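You operate a simulated robot arm through the tools that you are given. There is no shell and no other tool.

The job below is to be done with a simulated robot arm. You get a single attempt, and the scene is never put back.

## Task
Set the controls near the wheel bench. At the end: the outer holder three is turned to home; the inner holder six is turned to home; the outer holder two is turned to home; the outer holder five is turned to home; whatever was shut is shut again. Leave all else as you found it, and nothing knocked over.

It is judged by the outcome, as a careful person would: the job done as asked, and still so three seconds after it is handed in. It fails if anything else is knocked over, pushed out of place, dropped, spilled or broken.

## Robot
A 6-joint arm with a two-finger gripper, fixed in place. Base frame: the origin is at the foot of the arm, x ahead of it, y to its left, z up. Readings come in mm, rad, newtons and seconds.
Its first joint turns from -2.897 to 2.897 rad. Payload 2.45 kg.
The tool frame sits at the grasp point between the pads (the TCP): z along the fingers, y along the line on which they close. The tips reach 20 mm beyond it. Largest opening 140 mm; the body of the gripper starts 168 mm behind the TCP.
Orientation is told as [roll, pitch, yaw] about the base's x, y, z axes, in that order, counted from this pose: with the fingers straight down and closing along the base's y, the tool's x points along the base's -x, its y along +y and its z along -z.

## Interface
- The arm moves only by the tool apply_moves. Its arguments are lists of equal length, an entry for each row: "angular": the turn, a rotation vector about the tool's x, y, z in rad, a list of three; "translation": the shift along the tool's x, y, z in mm, a list of three; "gripper": the gripper command, from -1 (shut) to 1 (fully open), values between in proportion. In form: {"angular": [[wx, wy, wz], ...], "translation": [[x, y, z], ...], "gripper": [gripper, ...]}. A call has 1 to 20 rows; each row shifts and turns the commanded pose from where the row before left it, along the tool's axes as they then stand. Rows are played at 5 a second. More than 50 mm and 0.15 rad between two rows, or a gripper value outside its range, and nothing of the call is played. A pose out of reach is approached as far as the arm can. The call stops where the force on the tool passes 40 N (or 10 N more than at its start, if that is more) or the arm is blocked; 0.2 s more then pass. Each finger travels about 45 mm/s and halts on what it meets, pressing with about 29 N; the grip force reading is that of the motor and also rises with nothing between the fingers. The clock runs only during rows and for 0.2 s after the last one: add rows that do not move to give the fingers time. The reply holds the time, the measured pose of the TCP, the force on the tool along the base axes, the opening and the grip force, in the units named above and with some noise, with the torque about the TCP (base axes, N m) and any sound that the robot's microphone picked up, and new pictures: "show" is both (left out), scene, wrist or none.
- Cameras (640 x 400 px; columns grow to the right, rows downward): "scene" is fixed at [218.8, -499.3, 1443.2]; the picture's right is [0.59, -0.80, 0.00], its down [-0.31, -0.23, -0.92] and it looks along [0.74, 0.55, -0.39] (base axes); focal length 346 px, centre (320, 200). "wrist" rides on the gripper at [78, 11, -209] in the tool frame; the picture's right is [-0.14, 0.99, 0.00], its down [-0.92, -0.13, -0.37] and it looks along [-0.37, -0.05, 0.93] (tool axes); focal length 280 px, centre (320, 200). There is no depth. A picture from a camera that has moved, and an enlarged one, comes with that camera's place and axes in the base frame and with its lens.
- enlarge(camera, box): a new picture of the part [left, top, right, bottom] of that camera's present view, enlarged. No time passes.
- finish_job(): hands the job in; it is judged then, once.

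Nothing tells you positions but the pictures and the camera data. Unless the task says otherwise, let go and move clear before handing in.

The tools are called after "Request:" as a command line: name --argument value ..., lists and objects as JSON in quotes. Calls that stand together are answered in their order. apply_moves: Moves the arm, as the interface text tells. Its arguments: {"type":"object","properties":{"angular":{"type":"array","items":{"type":"array","items":{"type":"number"}}},"translation":{"type":"array","items":{"type":"array","items":{"type":"number"}}},"gripper":{"type":"array","items":{"type":"number"}},"show":{"type":"string","enum":["both","scene","wrist","none"]}},"required":["angular","translation","gripper"]} The other tools are called the same way: enlarge (camera, box) takes an enlarged picture of a part of a camera's view; finish_job () hands the job in.

At the start:

```text
t: 0.0
ee_pos: [631.7, 225.6, 1165.1]
orientation: [0.001, -0.001, 0.001]
force: [-0.2, -0.6, 0.0]
moment: [-0.02, -0.02, 0.0]
opening: 139.8
grasp_force: 0.0
```

scene: 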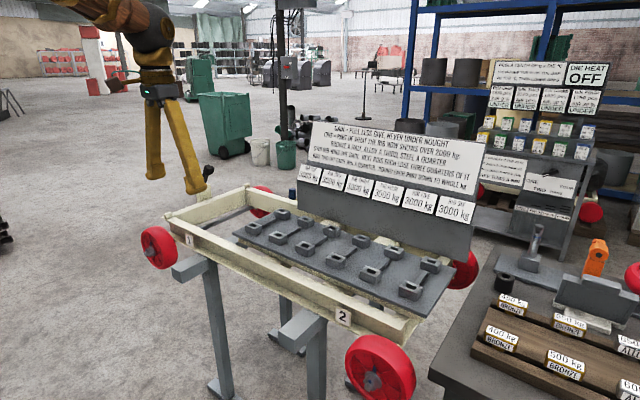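
wrist: 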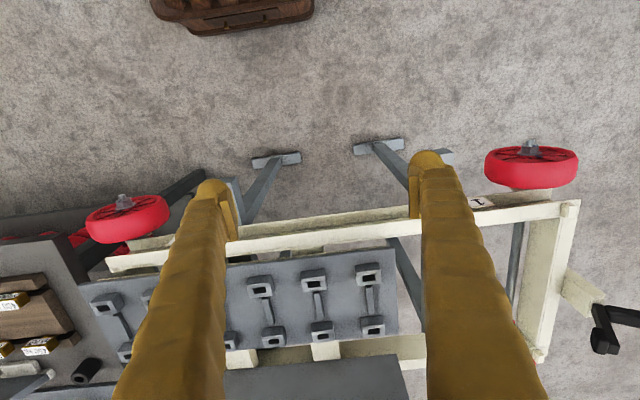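

I see a bench with wheels carrying a panel of six pairs of square holders, with a sign board behind it, and other signs to the right. I'll first enlarge the pictures to read the signs before moving anything.

Request:
enlarge --camera "scene" --box '[290, 110, 490, 235]'

Request:
enlarge --camera "scene" --box '[220, 190, 460, 340]'

Request:
enlarge --camera "scene" --box '[460, 50, 640, 230]'

Request:
enlarge --camera "scene" --box '[440, 220, 640, 400]'

Request:
enlarge --camera "wrist" --box '[80, 220, 420, 400]'

```text
3.20 times, centred on (390, 172) of scene
camera zoom: at [218.8, -499.3, 1443.2], right [0.59, -0.8, 0.0], down [-0.31, -0.23, -0.92], along [0.74, 0.55, -0.39], focal length 1108 px, centre (96, 288)
```

zoom: 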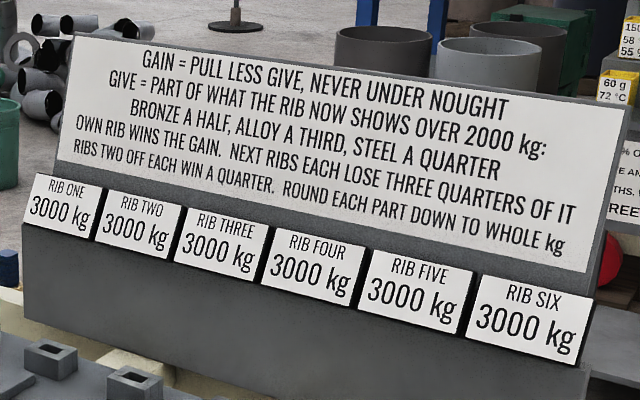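

```text
2.67 times, centred on (340, 265) of scene
camera zoom: at [218.8, -499.3, 1443.2], right [0.59, -0.8, 0.0], down [-0.31, -0.23, -0.92], along [0.74, 0.55, -0.39], focal length 923 px, centre (267, 27)
```

zoom: 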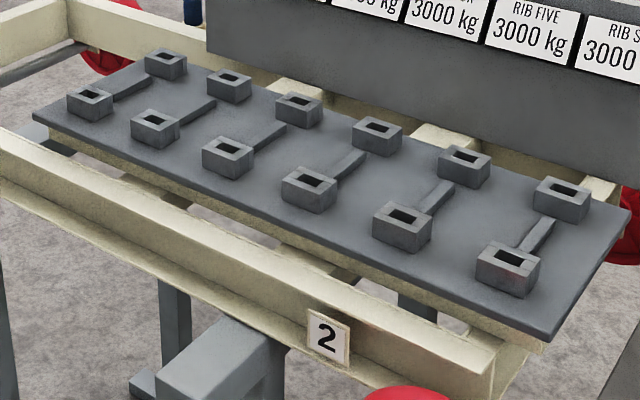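

```text
2.22 times, centred on (550, 140) of scene
camera zoom: at [218.8, -499.3, 1443.2], right [0.59, -0.8, 0.0], down [-0.31, -0.23, -0.92], along [0.74, 0.55, -0.39], focal length 769 px, centre (-191, 333)
```

zoom: 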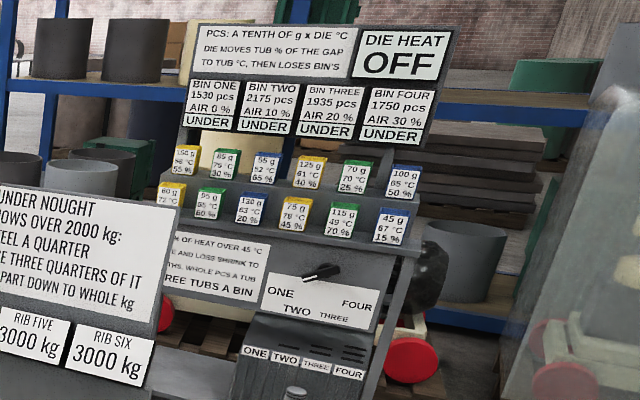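

```text
2.22 times, centred on (540, 310) of scene
camera zoom: at [218.8, -499.3, 1443.2], right [0.59, -0.8, 0.0], down [-0.31, -0.23, -0.92], along [0.74, 0.55, -0.39], focal length 769 px, centre (-169, -44)
```

zoom: 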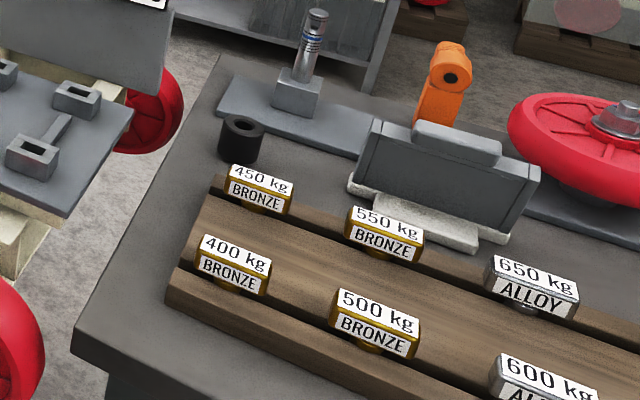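

```text
1.88 times, centred on (250, 310) of wrist
camera zoom: at [553.1, 236.7, 1373.9], right [0.14, 0.99, 0.0], down [0.92, -0.13, 0.37], along [0.37, -0.05, -0.93], focal length 528 px, centre (452, -7)
```

zoom: 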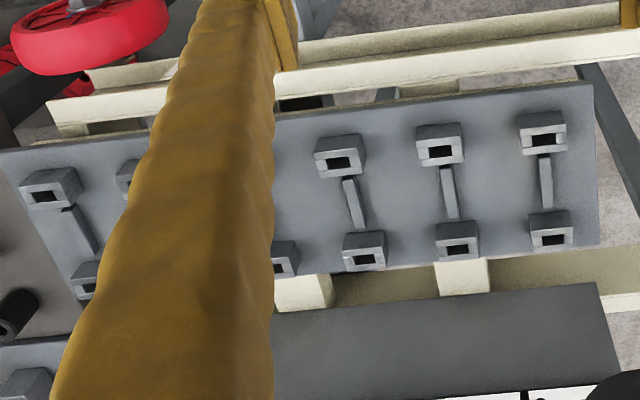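

The six-rib panel and the weights are puzzles not mentioned in the task. The "holders" with a "home" position must be controls elsewhere, so I'll look closer at the rest of the view.

Request:
enlarge --camera "scene" --box '[180, 0, 400, 170]'

Request:
enlarge --camera "scene" --box '[0, 0, 200, 150]'

Request:
enlarge --camera "scene" --box '[480, 190, 640, 300]'

Request:
enlarge --camera "wrist" --box '[0, 220, 200, 400]'

Request:
enlarge --camera "wrist" --box '[440, 160, 640, 380]'

Request:
enlarge --camera "wrist" --box '[140, 0, 340, 60]'

```text
2.35 times, centred on (290, 85) of scene
camera zoom: at [218.8, -499.3, 1443.2], right [0.59, -0.8, 0.0], down [-0.31, -0.23, -0.92], along [0.74, 0.55, -0.39], focal length 814 px, centre (391, 471)
```

zoom: 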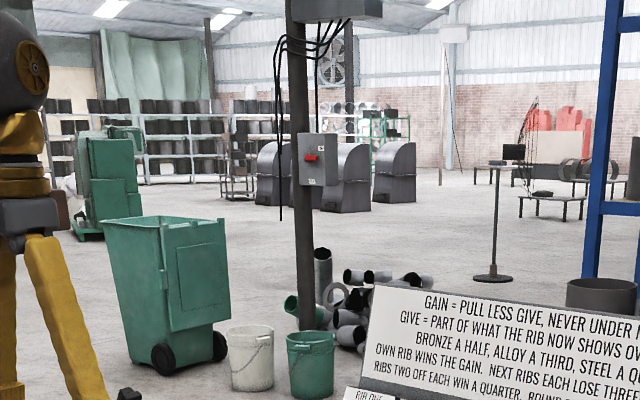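

```text
2.67 times, centred on (100, 75) of scene
camera zoom: at [218.8, -499.3, 1443.2], right [0.59, -0.8, 0.0], down [-0.31, -0.23, -0.92], along [0.74, 0.55, -0.39], focal length 923 px, centre (907, 533)
```

zoom: 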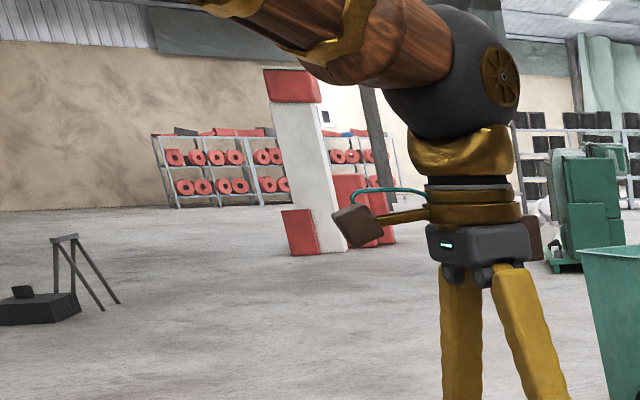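

```text
3.64 times, centred on (560, 245) of scene
camera zoom: at [218.8, -499.3, 1443.2], right [0.59, -0.8, 0.0], down [-0.31, -0.23, -0.92], along [0.74, 0.55, -0.39], focal length 1259 px, centre (-553, 36)
```

zoom: 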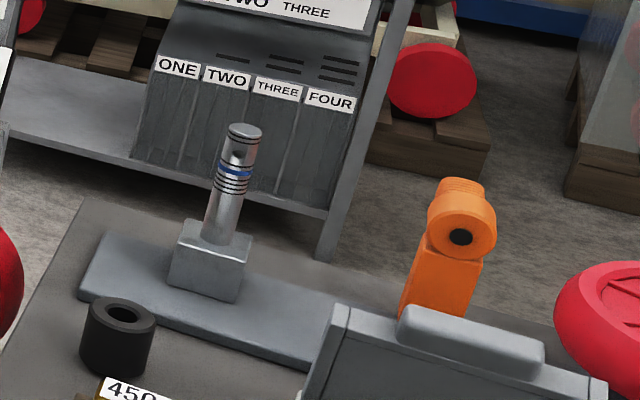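

```text
2.22 times, centred on (100, 310) of wrist
camera zoom: at [553.1, 236.7, 1373.9], right [0.14, 0.99, 0.0], down [0.92, -0.13, 0.37], along [0.37, -0.05, -0.93], focal length 623 px, centre (809, -44)
```

zoom: 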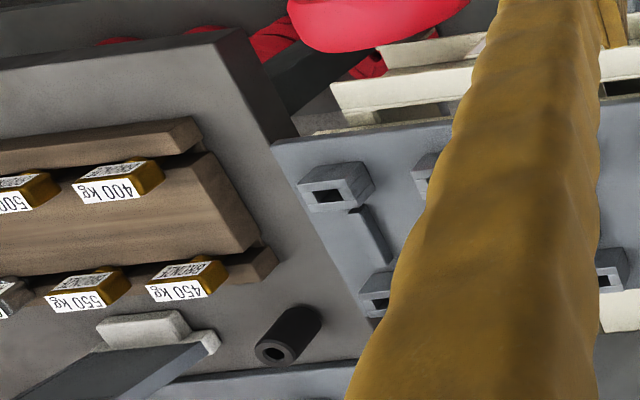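

```text
1.82 times, centred on (540, 270) of wrist
camera zoom: at [553.1, 236.7, 1373.9], right [0.14, 0.99, 0.0], down [0.92, -0.13, 0.37], along [0.37, -0.05, -0.93], focal length 510 px, centre (-80, 73)
```

zoom: 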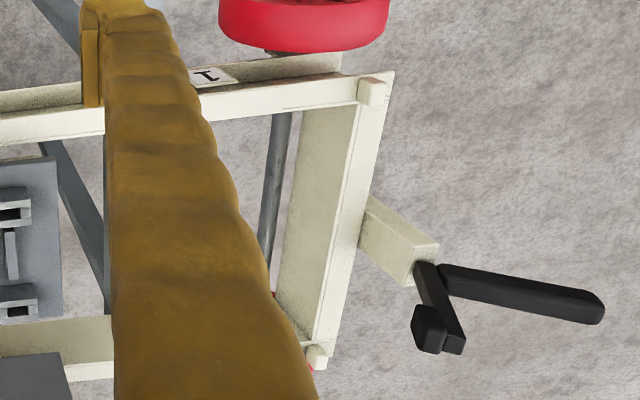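

```text
3.20 times, centred on (240, 30) of wrist
camera zoom: at [553.1, 236.7, 1373.9], right [0.14, 0.99, 0.0], down [0.92, -0.13, 0.37], along [0.37, -0.05, -0.93], focal length 897 px, centre (576, 744)
```

zoom: 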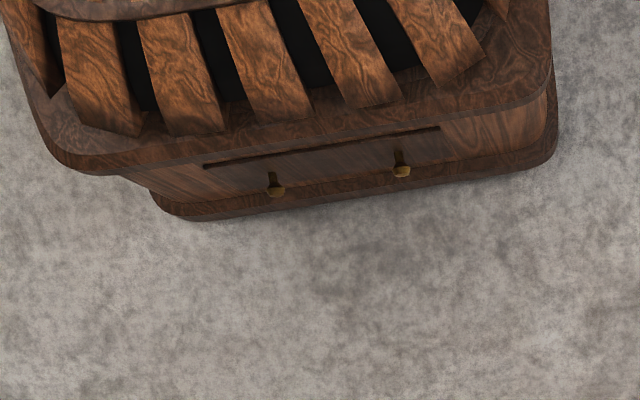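

The holders are not clearly identified yet. I'm staying high and tilting the gripper to look ahead with the wrist camera, because there's open air around the arm there.

Request:
apply_moves --angular '[[0, -0.15, 0], [0, -0.15, 0], [0, -0.15, 0], [0, -0.15, 0], [0, 0, 0]]' --translation '[[0, 0, 0], [0, 0, 0], [0, 0, 0], [0, 0, 0], [0, 0, 0]]' --gripper '[1, 1, 1, 1, 1]' --show "both"

```text
t: 1.2
ee_pos: [630.7, 225.7, 1165.1]
orientation: [-0.001, -0.6, 0.0]
force: [0.9, 0.2, 0.4]
moment: [-0.01, 0.0, -0.05]
opening: 140.0
grasp_force: 0.0
camera wrist: at [448.2, 236.3, 1293.2], right [0.11, 0.99, 0.08], down [0.55, -0.13, 0.82], along [0.83, -0.05, -0.56], focal length 280 px, centre (320, 200)
```

scene: 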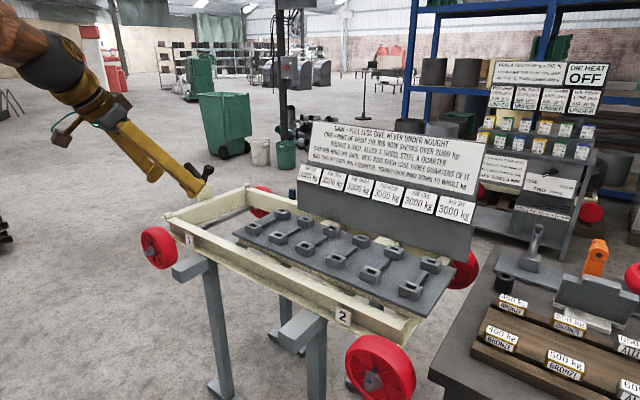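
wrist: 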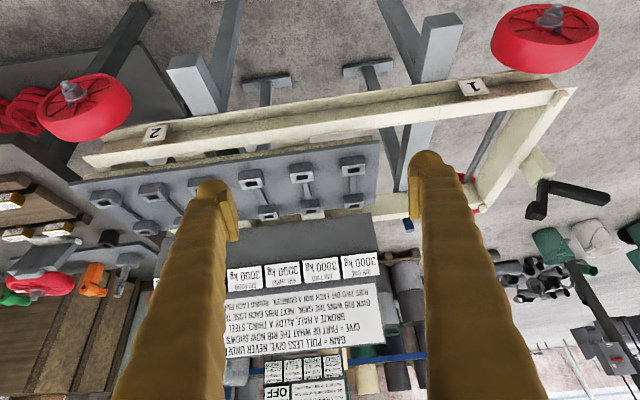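

The wrist picture is upside down, and now shows the bench to the right with a red wheel, a green part and boards. I'll pan to the right (toward −y) to see more of it.

Request:
enlarge --camera "wrist" --box '[0, 160, 200, 400]'

Request:
enlarge --camera "wrist" --box '[60, 130, 440, 280]'

Request:
enlarge --camera "wrist" --box '[440, 60, 640, 400]'

```text
1.67 times, centred on (100, 280) of wrist
camera zoom: at [448.2, 236.3, 1293.2], right [0.11, 0.99, 0.08], down [0.55, -0.13, 0.82], along [0.83, -0.05, -0.56], focal length 467 px, centre (687, 67)
```

zoom: 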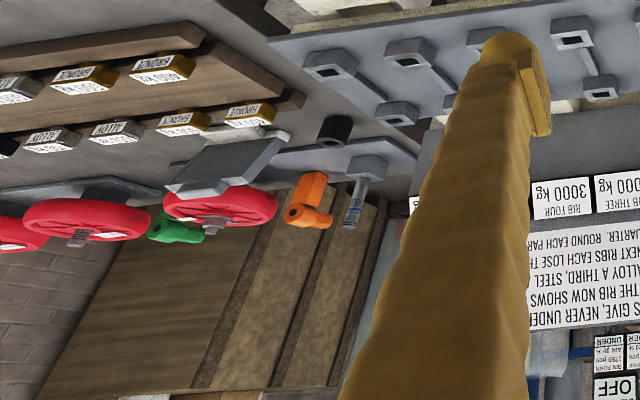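

```text
1.68 times, centred on (250, 205) of wrist
camera zoom: at [448.2, 236.3, 1293.2], right [0.11, 0.99, 0.08], down [0.55, -0.13, 0.82], along [0.83, -0.05, -0.56], focal length 472 px, centre (438, 192)
```

zoom: 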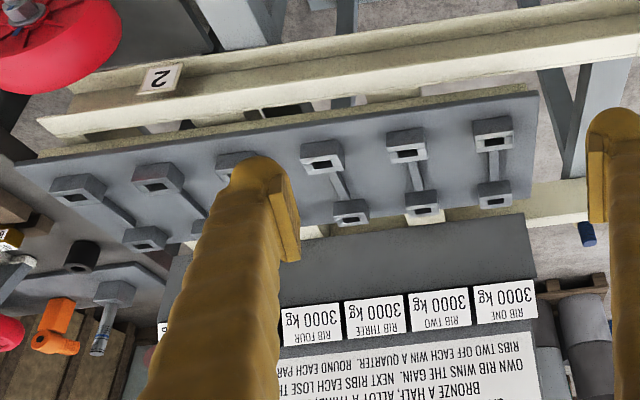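

```text
1.18 times, centred on (540, 230) of wrist
camera zoom: at [448.2, 236.3, 1293.2], right [0.11, 0.99, 0.08], down [0.55, -0.13, 0.82], along [0.83, -0.05, -0.56], focal length 330 px, centre (61, 165)
```

zoom: 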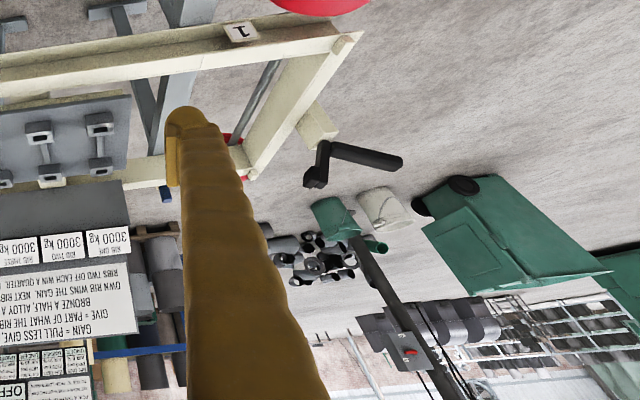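

The wheel bench is to the right (−y) with red wheels on it. I'll yaw the view right to see what controls sit near it.

Request:
apply_moves --angular '[[0.0847, 0, 0.1238], [0.0847, 0, 0.1238], [0.0847, 0, 0.1238], [0.0847, 0, 0.1238], [0.0847, 0, 0.1238], [0.0847, 0, 0.1238], [0, 0, 0]]' --translation '[[0, 0, 0], [0, 0, 0], [0, 0, 0], [0, 0, 0], [0, 0, 0], [0, 0, 0], [0, 0, 0]]' --gripper '[1, 1, 1, 1, 1, 1, 1]' --show "both"

```text
t: 2.8
ee_pos: [631.4, 227.6, 1164.8]
orientation: [0.001, -0.599, -0.901]
force: [0.1, 0.0, 0.8]
moment: [-0.01, 0.01, 0.01]
opening: 140.0
grasp_force: 0.0
camera wrist: at [526.8, 376.1, 1292.6], right [0.85, 0.53, 0.08], down [0.24, -0.51, 0.82], along [0.47, -0.68, -0.56], focal length 280 px, centre (320, 200)
```

scene: 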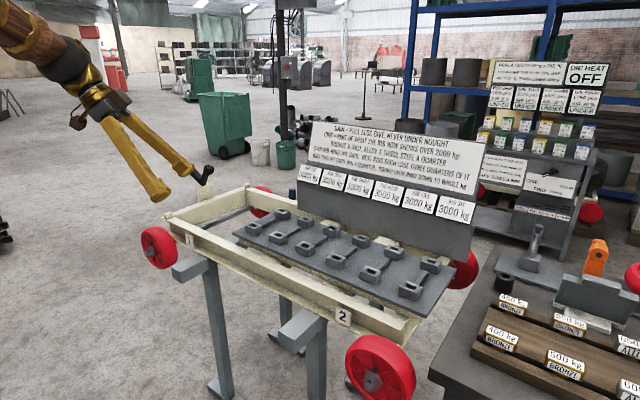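
wrist: 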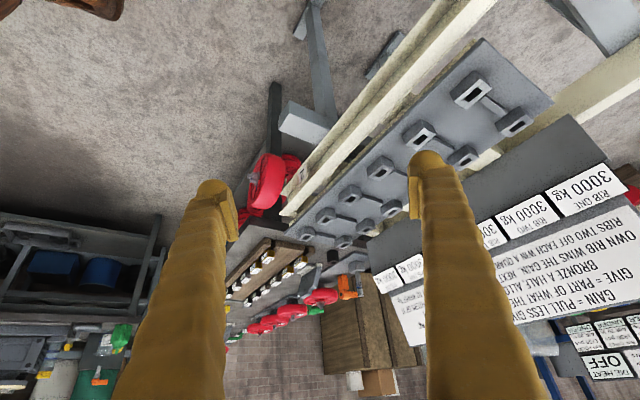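

There's another table at lower-left of the wrist view, with blue tubs and green/orange things. I'll enlarge that and the bench.

Request:
enlarge --camera "wrist" --box '[0, 200, 200, 400]'

Request:
enlarge --camera "wrist" --box '[200, 220, 440, 400]'

Request:
enlarge --camera "wrist" --box '[260, 60, 560, 300]'

Request:
enlarge --camera "scene" --box '[290, 110, 490, 235]'

```text
2.00 times, centred on (100, 300) of wrist
camera zoom: at [526.8, 376.1, 1292.6], right [0.85, 0.53, 0.08], down [0.24, -0.51, 0.82], along [0.47, -0.68, -0.56], focal length 561 px, centre (760, 0)
```

zoom: 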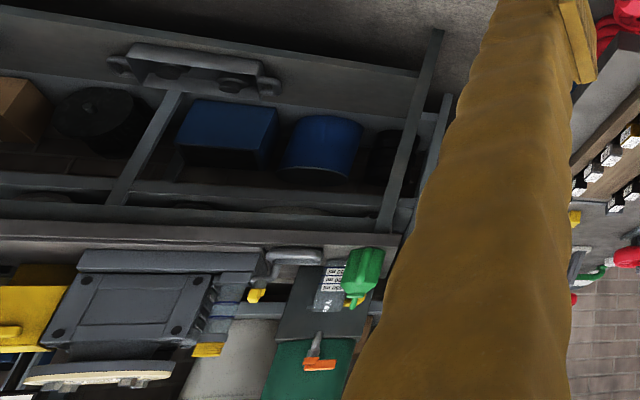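

```text
2.22 times, centred on (320, 310) of wrist
camera zoom: at [526.8, 376.1, 1292.6], right [0.85, 0.53, 0.08], down [0.24, -0.51, 0.82], along [0.47, -0.68, -0.56], focal length 623 px, centre (320, -44)
```

zoom: 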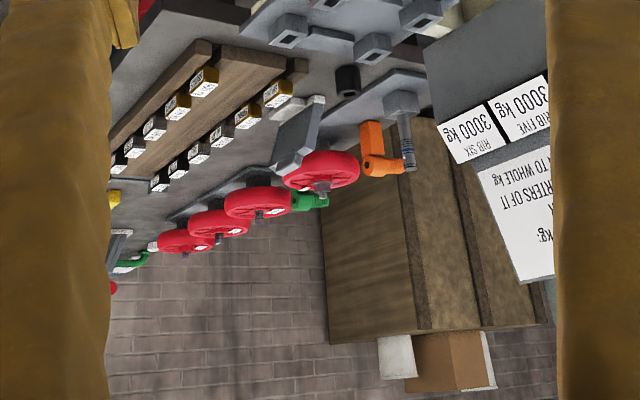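

```text
1.67 times, centred on (410, 180) of wrist
camera zoom: at [526.8, 376.1, 1292.6], right [0.85, 0.53, 0.08], down [0.24, -0.51, 0.82], along [0.47, -0.68, -0.56], focal length 467 px, centre (170, 233)
```

zoom: 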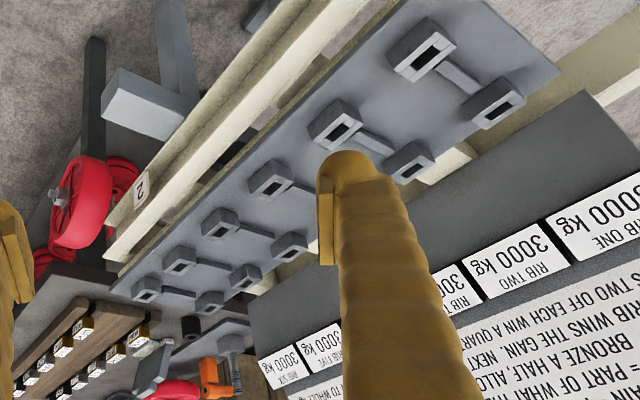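

```text
3.20 times, centred on (390, 172) of scene
camera zoom: at [218.8, -499.3, 1443.2], right [0.59, -0.8, 0.0], down [-0.31, -0.23, -0.92], along [0.74, 0.55, -0.39], focal length 1108 px, centre (96, 288)
```

zoom: 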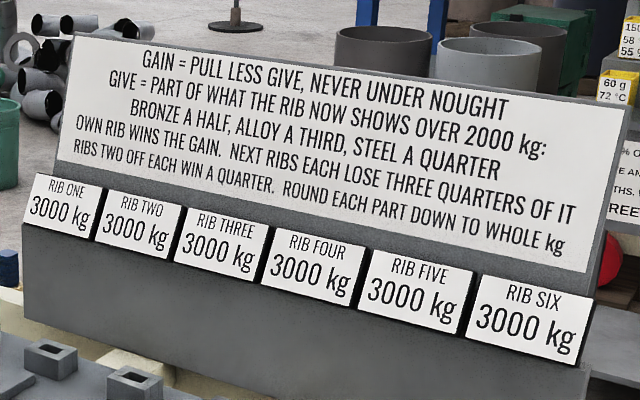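

There's another fixture further to the right with coloured handles and labels. I'll keep panning right.

Request:
apply_moves --angular '[[0.0847, 0, 0.1238], [0.0847, 0, 0.1238], [0.0847, 0, 0.1238], [0.0847, 0, 0.1238], [0.0847, 0, 0.1238], [0, 0, 0]]' --translation '[[0, 0, 0], [0, 0, 0], [0, 0, 0], [0, 0, 0], [0, 0, 0], [0, 0, 0]]' --gripper '[1, 1, 1, 1, 1, 1]' --show "both"

```text
t: 4.2
ee_pos: [632.1, 226.8, 1165.9]
orientation: [0.0, -0.602, -1.651]
force: [0.2, -0.7, 0.0]
moment: [0.0, -0.03, 0.0]
opening: 140.0
grasp_force: 0.0
camera wrist: at [656.7, 407.8, 1293.4], right [0.98, -0.19, 0.08], down [-0.17, -0.54, 0.82], along [-0.12, -0.82, -0.56], focal length 280 px, centre (320, 200)
```

scene: 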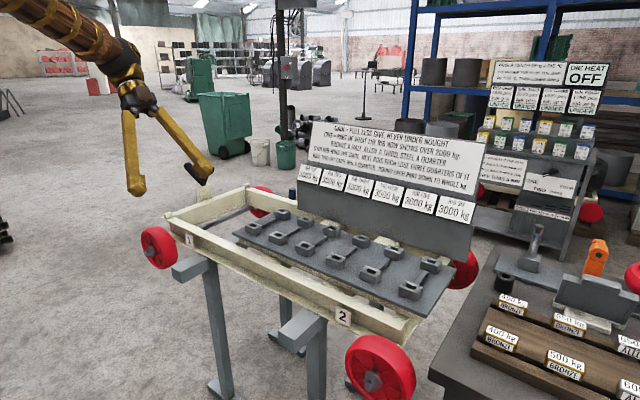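
wrist: 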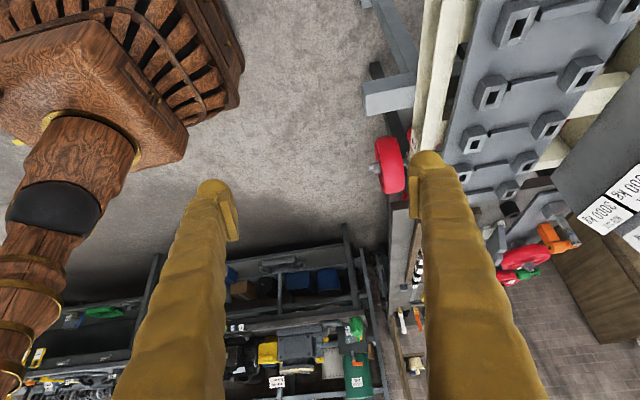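

Request:
enlarge --camera "wrist" --box '[220, 230, 400, 400]'

Request:
enlarge --camera "wrist" --box '[0, 270, 180, 400]'

Request:
enlarge --camera "wrist" --box '[370, 180, 440, 400]'

```text
2.35 times, centred on (310, 315) of wrist
camera zoom: at [656.7, 407.8, 1293.4], right [0.98, -0.19, 0.08], down [-0.17, -0.54, 0.82], along [-0.12, -0.82, -0.56], focal length 660 px, centre (344, -71)
```

zoom: 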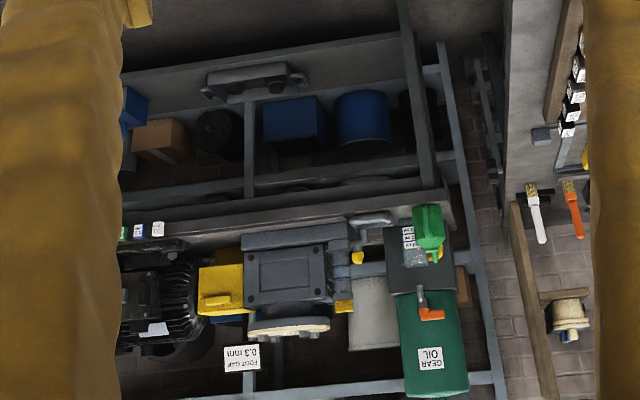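

```text
3.08 times, centred on (90, 335) of wrist
camera zoom: at [656.7, 407.8, 1293.4], right [0.98, -0.19, 0.08], down [-0.17, -0.54, 0.82], along [-0.12, -0.82, -0.56], focal length 863 px, centre (1028, -215)
```

zoom: 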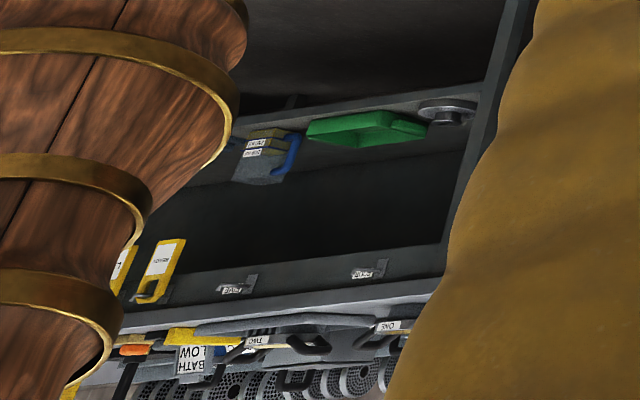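

```text
1.82 times, centred on (405, 290) of wrist
camera zoom: at [656.7, 407.8, 1293.4], right [0.98, -0.19, 0.08], down [-0.17, -0.54, 0.82], along [-0.12, -0.82, -0.56], focal length 510 px, centre (166, 36)
```

zoom: 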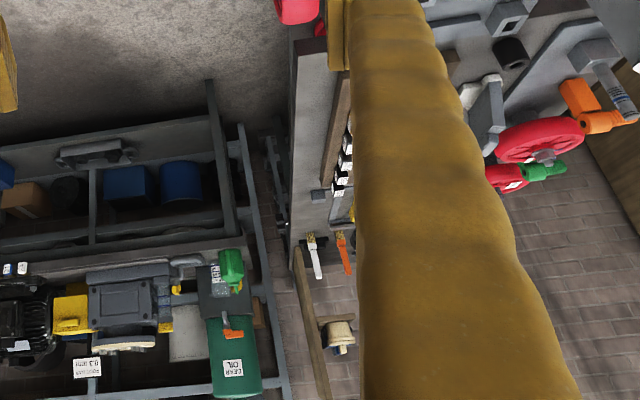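

The trolley in front carries six ribs, each with an outer and an inner socket, so "outer holder three" and the rest may well be these sockets. I'll zoom in hard on them to see whether any are turned differently.

Request:
enlarge --camera "scene" --box '[236, 200, 316, 250]'

Request:
enlarge --camera "scene" --box '[290, 215, 370, 265]'

Request:
enlarge --camera "scene" --box '[350, 230, 470, 305]'

Request:
enlarge --camera "scene" --box '[150, 180, 310, 280]'

Request:
enlarge --camera "scene" --box '[560, 220, 640, 400]'

Request:
enlarge --camera "scene" --box '[480, 140, 600, 230]'

```text
8.00 times, centred on (276, 225) of scene
camera zoom: at [218.8, -499.3, 1443.2], right [0.59, -0.8, 0.0], down [-0.31, -0.23, -0.92], along [0.74, 0.55, -0.39], focal length 2769 px, centre (672, 0)
```

zoom: 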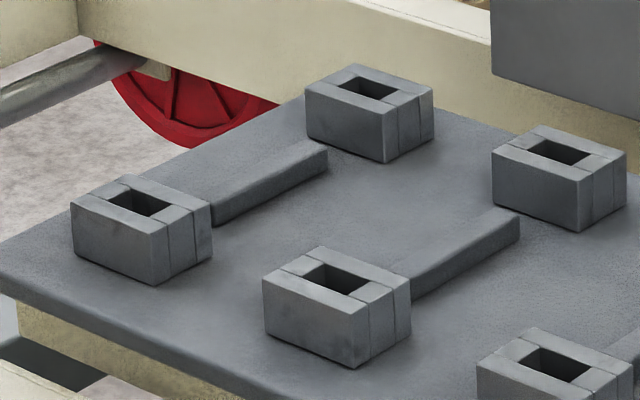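

```text
8.00 times, centred on (330, 240) of scene
camera zoom: at [218.8, -499.3, 1443.2], right [0.59, -0.8, 0.0], down [-0.31, -0.23, -0.92], along [0.74, 0.55, -0.39], focal length 2769 px, centre (240, -120)
```

zoom: 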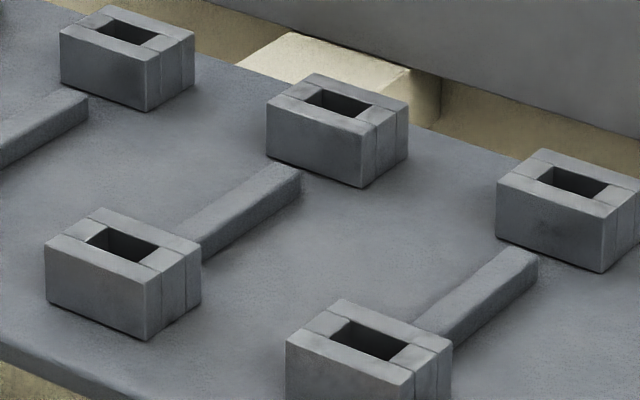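

```text
5.33 times, centred on (410, 268) of scene
camera zoom: at [218.8, -499.3, 1443.2], right [0.59, -0.8, 0.0], down [-0.31, -0.23, -0.92], along [0.74, 0.55, -0.39], focal length 1846 px, centre (-160, -160)
```

zoom: 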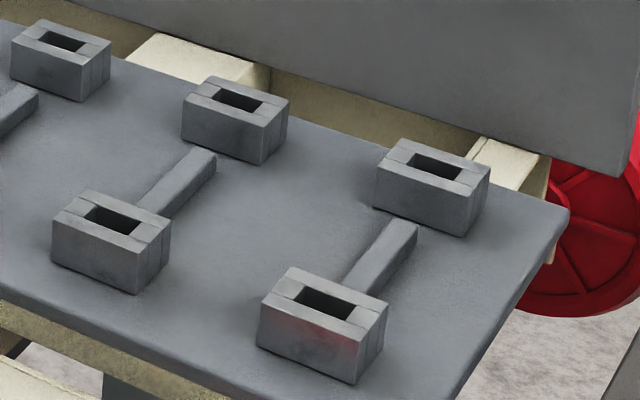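

```text
4.00 times, centred on (230, 230) of scene
camera zoom: at [218.8, -499.3, 1443.2], right [0.59, -0.8, 0.0], down [-0.31, -0.23, -0.92], along [0.74, 0.55, -0.39], focal length 1385 px, centre (680, 80)
```

zoom: 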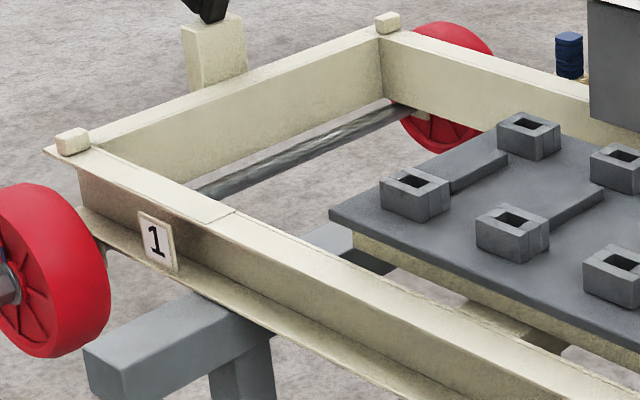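

```text
2.22 times, centred on (600, 310) of scene
camera zoom: at [218.8, -499.3, 1443.2], right [0.59, -0.8, 0.0], down [-0.31, -0.23, -0.92], along [0.74, 0.55, -0.39], focal length 769 px, centre (-302, -44)
```

zoom: 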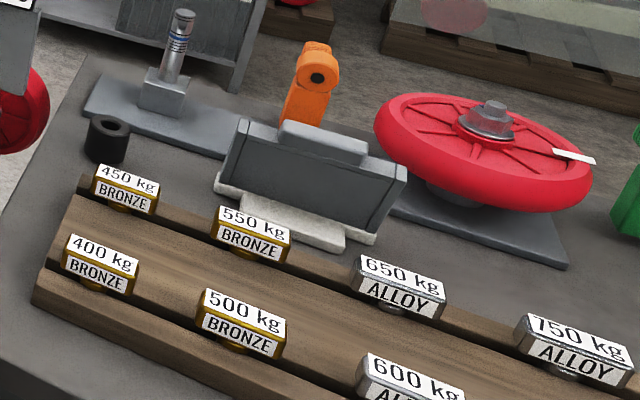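

```text
4.44 times, centred on (540, 185) of scene
camera zoom: at [218.8, -499.3, 1443.2], right [0.59, -0.8, 0.0], down [-0.31, -0.23, -0.92], along [0.74, 0.55, -0.39], focal length 1538 px, centre (-658, 267)
```

zoom: 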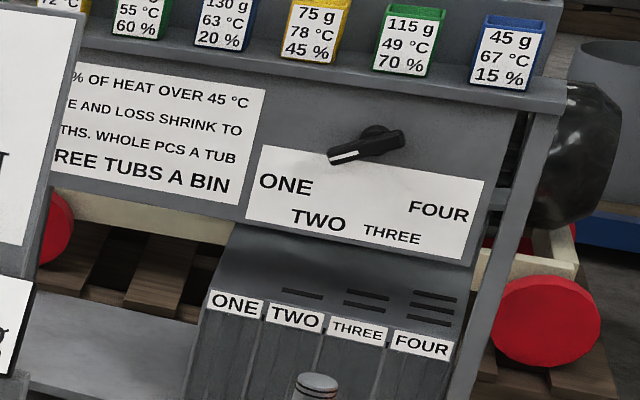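

The sockets on the trolley look fixed, so the "holders" must be elsewhere. I'll shift the arm toward −y at the same height, in open air, to see the benches on the right.

Request:
apply_moves --angular '[[0, 0, 0], [0, 0, 0], [0, 0, 0], [0, 0, 0], [0, 0, 0], [0, 0, 0], [0, 0, 0], [0, 0, 0], [0, 0, 0], [0, 0, 0], [0, 0, 0]]' --translation '[[-37, 3.6, 25.3], [-37, 3.6, 25.3], [-37, 3.6, 25.3], [-37, 3.6, 25.3], [-37, 3.6, 25.3], [-37, 3.6, 25.3], [-37, 3.6, 25.3], [-37, 3.6, 25.3], [-37, 3.6, 25.3], [-37, 3.6, 25.3], [0, 0, 0]]' --gripper '[1, 1, 1, 1, 1, 1, 1, 1, 1, 1, 1]' --show "both"

```text
t: 6.6
ee_pos: [629.2, -223.9, 1163.3]
orientation: [-0.002, -0.603, -1.649]
force: [0.6, 0.2, -0.6]
moment: [0.01, -0.02, -0.02]
opening: 140.0
grasp_force: 0.0
camera wrist: at [654.5, -42.7, 1292.1], right [0.98, -0.19, 0.08], down [-0.17, -0.54, 0.82], along [-0.12, -0.82, -0.56], focal length 280 px, centre (320, 200)
```

scene: 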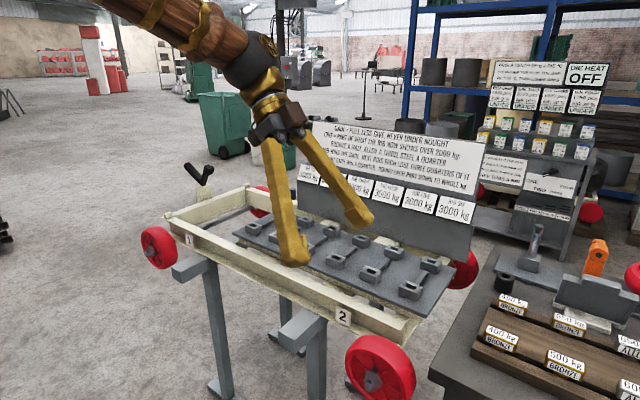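
wrist: 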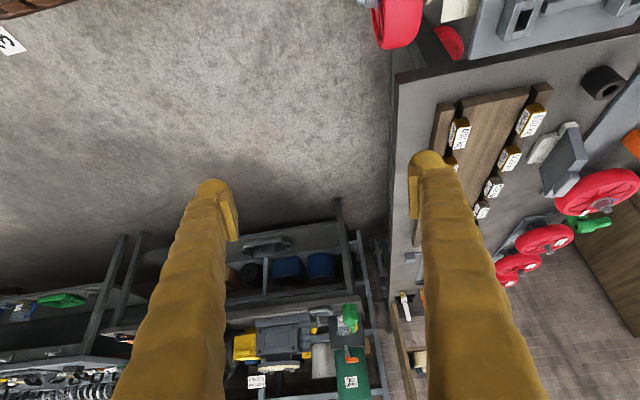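

Request:
enlarge --camera "wrist" --box '[0, 0, 120, 75]'

Request:
enlarge --camera "wrist" --box '[0, 270, 200, 395]'

Request:
enlarge --camera "wrist" --box '[220, 240, 440, 400]'

Request:
enlarge --camera "wrist" --box '[440, 60, 640, 320]'

Request:
enlarge --camera "wrist" --box '[380, 230, 440, 380]'

```text
5.33 times, centred on (60, 38) of wrist
camera zoom: at [654.5, -42.7, 1292.1], right [0.98, -0.19, 0.08], down [-0.17, -0.54, 0.82], along [-0.12, -0.82, -0.56], focal length 1495 px, centre (1707, 1067)
```

zoom: 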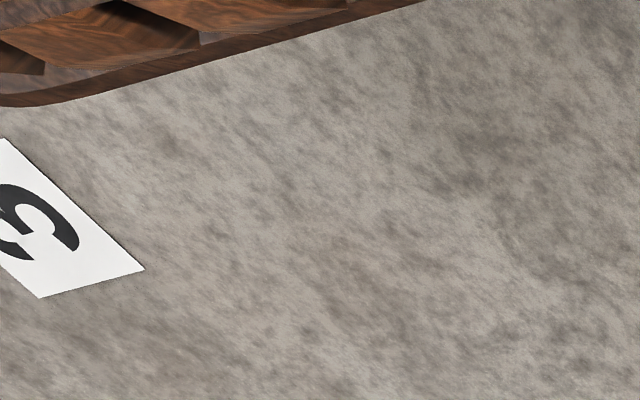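

```text
3.20 times, centred on (100, 332) of wrist
camera zoom: at [654.5, -42.7, 1292.1], right [0.98, -0.19, 0.08], down [-0.17, -0.54, 0.82], along [-0.12, -0.82, -0.56], focal length 897 px, centre (1024, -224)
```

zoom: 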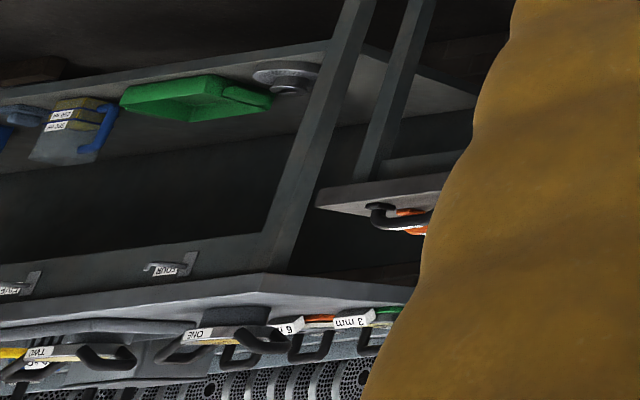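

```text
2.50 times, centred on (330, 320) of wrist
camera zoom: at [654.5, -42.7, 1292.1], right [0.98, -0.19, 0.08], down [-0.17, -0.54, 0.82], along [-0.12, -0.82, -0.56], focal length 701 px, centre (295, -100)
```

zoom: 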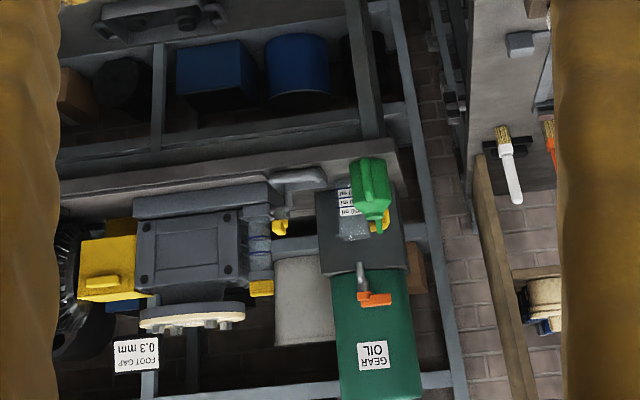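

```text
1.54 times, centred on (540, 190) of wrist
camera zoom: at [654.5, -42.7, 1292.1], right [0.98, -0.19, 0.08], down [-0.17, -0.54, 0.82], along [-0.12, -0.82, -0.56], focal length 431 px, centre (-18, 215)
```

zoom: 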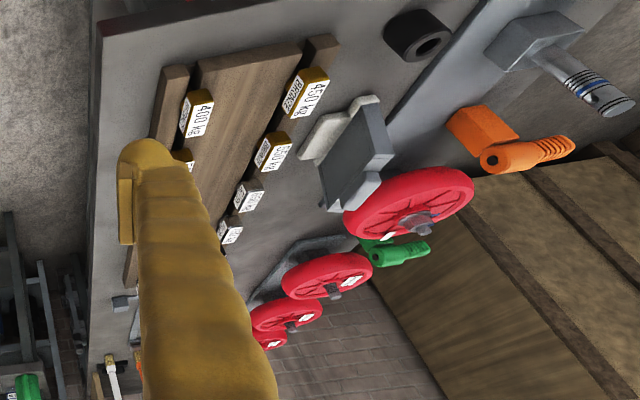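

```text
2.67 times, centred on (410, 305) of wrist
camera zoom: at [654.5, -42.7, 1292.1], right [0.98, -0.19, 0.08], down [-0.17, -0.54, 0.82], along [-0.12, -0.82, -0.56], focal length 748 px, centre (80, -80)
```

zoom: 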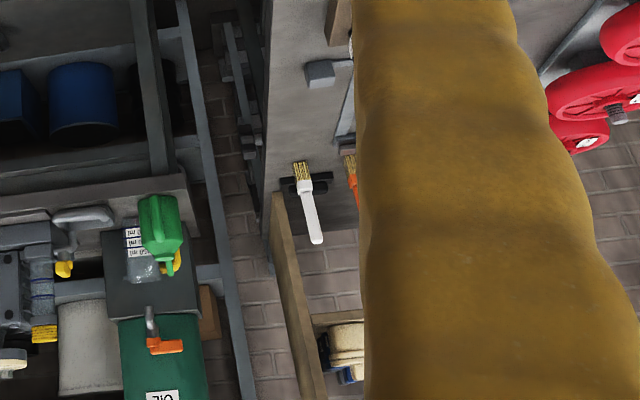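

The area holds many stations (a motor bench, sieve-like plates with labels ONE, TWO and so on, and a floor tag "3"). I'll swing the arm to the right, high above everything, to look at what's behind and beside it.

Request:
apply_moves --angular '[[0.0395, 0, 0.0578], [0.0395, 0, 0.0578], [0.0395, 0, 0.0578], [0.0395, 0, 0.0578], [0.0395, 0, 0.0578], [0.0395, 0, 0.0578], [0.0395, 0, 0.0578], [0, 0, 0]]' --translation '[[-36.8, -13.7, 25.2], [-36.8, -13.7, 25.2], [-36.8, -13.7, 25.2], [-36.8, -13.7, 25.2], [-36.8, -13.7, 25.2], [-36.8, -13.7, 25.2], [-36.8, -13.7, 25.2], [0, 0, 0]]' --gripper '[1, 1, 1, 1, 1, 1, 1, 1]' --show "both"

```text
t: 8.4
ee_pos: [453.2, -491.9, 1164.6]
orientation: [-0.001, -0.601, -2.139]
force: [-0.5, 0.0, -0.1]
moment: [-0.03, 0.03, -0.02]
opening: 140.1
grasp_force: 0.0
camera wrist: at [560.5, -344.7, 1292.6], right [0.77, -0.63, 0.08], down [-0.41, -0.4, 0.82], along [-0.49, -0.67, -0.56], focal length 280 px, centre (320, 200)
```

scene: 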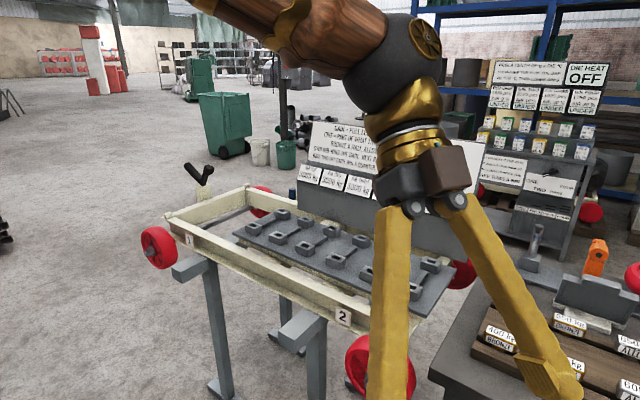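
wrist: 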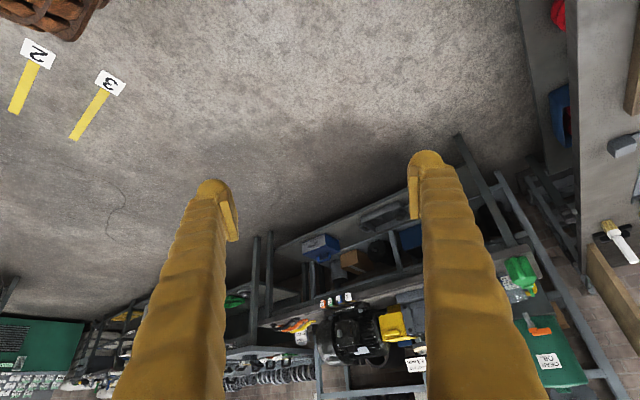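

Request:
enlarge --camera "wrist" --box '[0, 280, 180, 400]'

Request:
enlarge --camera "wrist" --box '[220, 220, 430, 400]'

Request:
apply_moves --angular '[[0.0395, 0, 0.0578], [0.0395, 0, 0.0578], [0.0395, 0, 0.0578], [0.0395, 0, 0.0578], [0.0395, 0, 0.0578], [0.0395, 0, 0.0578], [0.0395, 0, 0.0578], [0, 0, 0]]' --translation '[[-36.8, -13.7, 25.2], [-36.8, -13.7, 25.2], [-36.8, -13.7, 25.2], [-36.8, -13.7, 25.2], [-36.8, -13.7, 25.2], [-36.8, -13.7, 25.2], [-36.8, -13.7, 25.2], [0, 0, 0]]' --gripper '[1, 1, 1, 1, 1, 1, 1, 1]' --show "wrist"

```text
3.33 times, centred on (90, 340) of wrist
camera zoom: at [560.5, -344.7, 1292.6], right [0.77, -0.63, 0.08], down [-0.41, -0.4, 0.82], along [-0.49, -0.67, -0.56], focal length 935 px, centre (1087, -267)
```

zoom: 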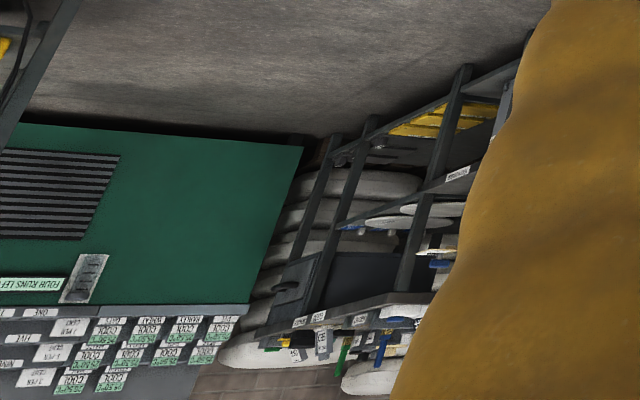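

```text
2.22 times, centred on (325, 310) of wrist
camera zoom: at [560.5, -344.7, 1292.6], right [0.77, -0.63, 0.08], down [-0.41, -0.4, 0.82], along [-0.49, -0.67, -0.56], focal length 623 px, centre (309, -44)
```

zoom: 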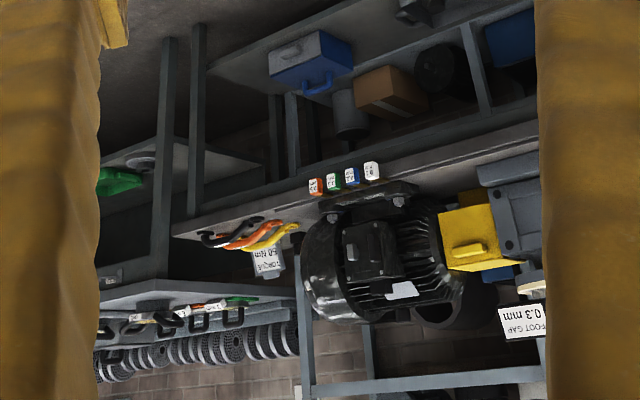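

```text
t: 10.2
ee_pos: [167.3, -646.3, 1163.8]
orientation: [0.001, -0.598, -2.629]
force: [-0.3, -0.1, 0.2]
moment: [-0.02, 0.0, -0.03]
opening: 140.0
grasp_force: 0.1
camera wrist: at [331.4, -566.5, 1291.9], right [0.39, -0.92, 0.08], down [-0.54, -0.16, 0.82], along [-0.74, -0.36, -0.56], focal length 280 px, centre (320, 200)
```

wrist: 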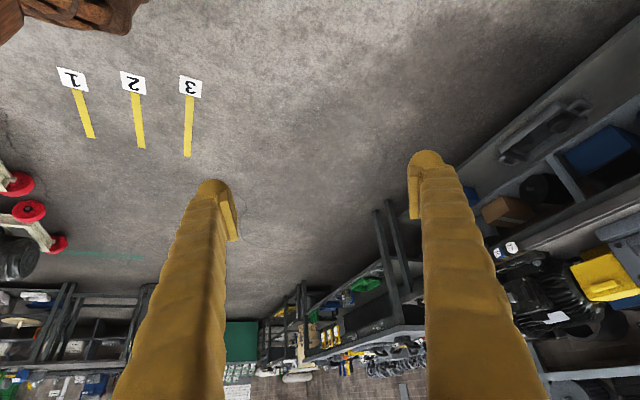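

Request:
enlarge --camera "wrist" --box '[0, 250, 170, 400]'

Request:
enlarge --camera "wrist" --box '[200, 260, 440, 400]'

Request:
enlarge --camera "wrist" --box '[0, 140, 160, 290]'

Request:
enlarge --camera "wrist" --box '[20, 50, 240, 170]'

Request:
apply_moves --angular '[[0.0395, 0, 0.0578], [0.0395, 0, 0.0578], [0.0395, 0, 0.0578], [0.0395, 0, 0.0578], [0.0395, 0, 0.0578], [0.0395, 0, 0.0578], [0.0395, 0, 0.0578], [0.0395, 0, 0.0578], [0, 0, 0]]' --translation '[[-36.8, -13.7, 25.2], [-36.8, -13.7, 25.2], [-36.8, -13.7, 25.2], [-36.8, -13.7, 25.2], [-36.8, -13.7, 25.2], [-36.8, -13.7, 25.2], [-36.8, -13.7, 25.2], [-36.8, -13.7, 25.2], [0, 0, 0]]' --gripper '[1, 1, 1, 1, 1, 1, 1, 1, 1]' --show "wrist"

```text
2.67 times, centred on (85, 325) of wrist
camera zoom: at [331.4, -566.5, 1291.9], right [0.39, -0.92, 0.08], down [-0.54, -0.16, 0.82], along [-0.74, -0.36, -0.56], focal length 748 px, centre (947, -133)
```

zoom: 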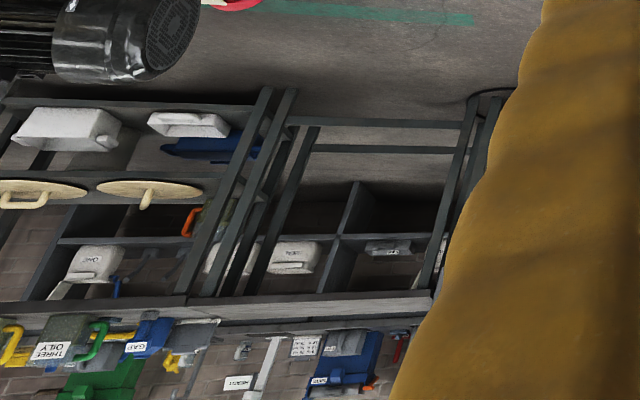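

```text
2.67 times, centred on (320, 330) of wrist
camera zoom: at [331.4, -566.5, 1291.9], right [0.39, -0.92, 0.08], down [-0.54, -0.16, 0.82], along [-0.74, -0.36, -0.56], focal length 748 px, centre (320, -147)
```

zoom: 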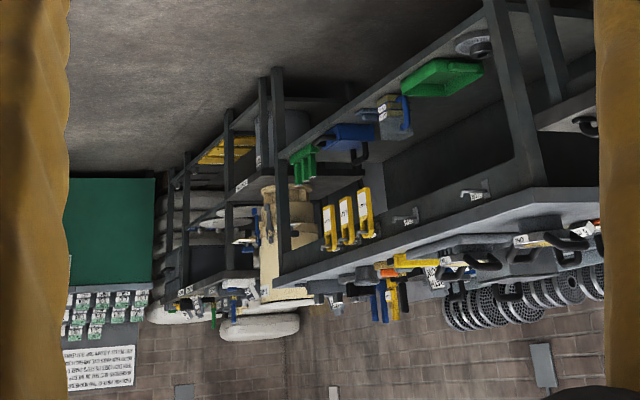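

```text
2.67 times, centred on (80, 215) of wrist
camera zoom: at [331.4, -566.5, 1291.9], right [0.39, -0.92, 0.08], down [-0.54, -0.16, 0.82], along [-0.74, -0.36, -0.56], focal length 748 px, centre (960, 160)
```

zoom: 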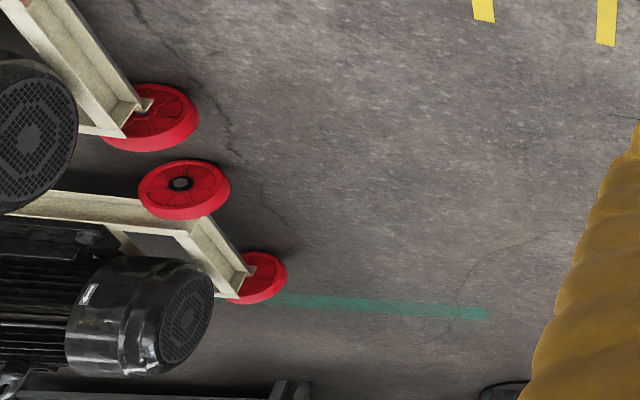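

```text
2.91 times, centred on (130, 110) of wrist
camera zoom: at [331.4, -566.5, 1291.9], right [0.39, -0.92, 0.08], down [-0.54, -0.16, 0.82], along [-0.74, -0.36, -0.56], focal length 816 px, centre (873, 462)
```

zoom: 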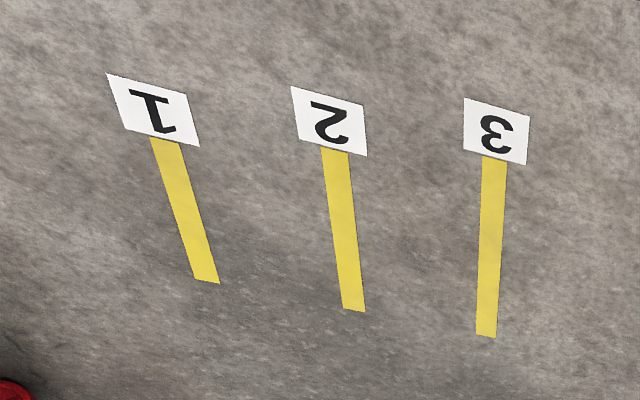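

```text
t: 12.2
ee_pos: [-198.4, -637.4, 1165.0]
orientation: [-0.001, -0.599, 3.094]
force: [0.2, 0.2, -0.5]
moment: [-0.01, 0.02, -0.01]
opening: 139.9
grasp_force: 0.1
camera wrist: at [-17.5, -655.4, 1292.6], right [-0.16, -0.98, 0.08], down [-0.55, 0.15, 0.82], along [-0.82, 0.09, -0.56], focal length 280 px, centre (320, 200)
```

wrist: 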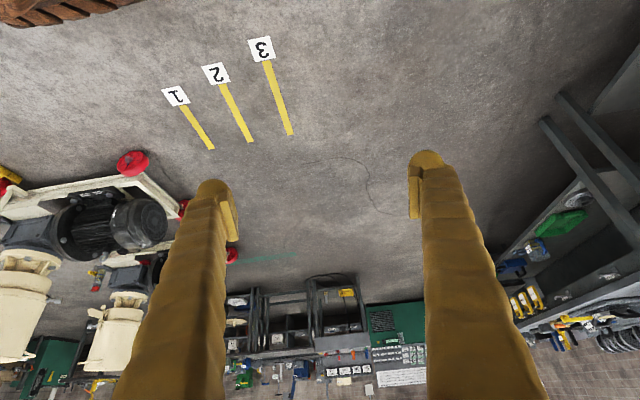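

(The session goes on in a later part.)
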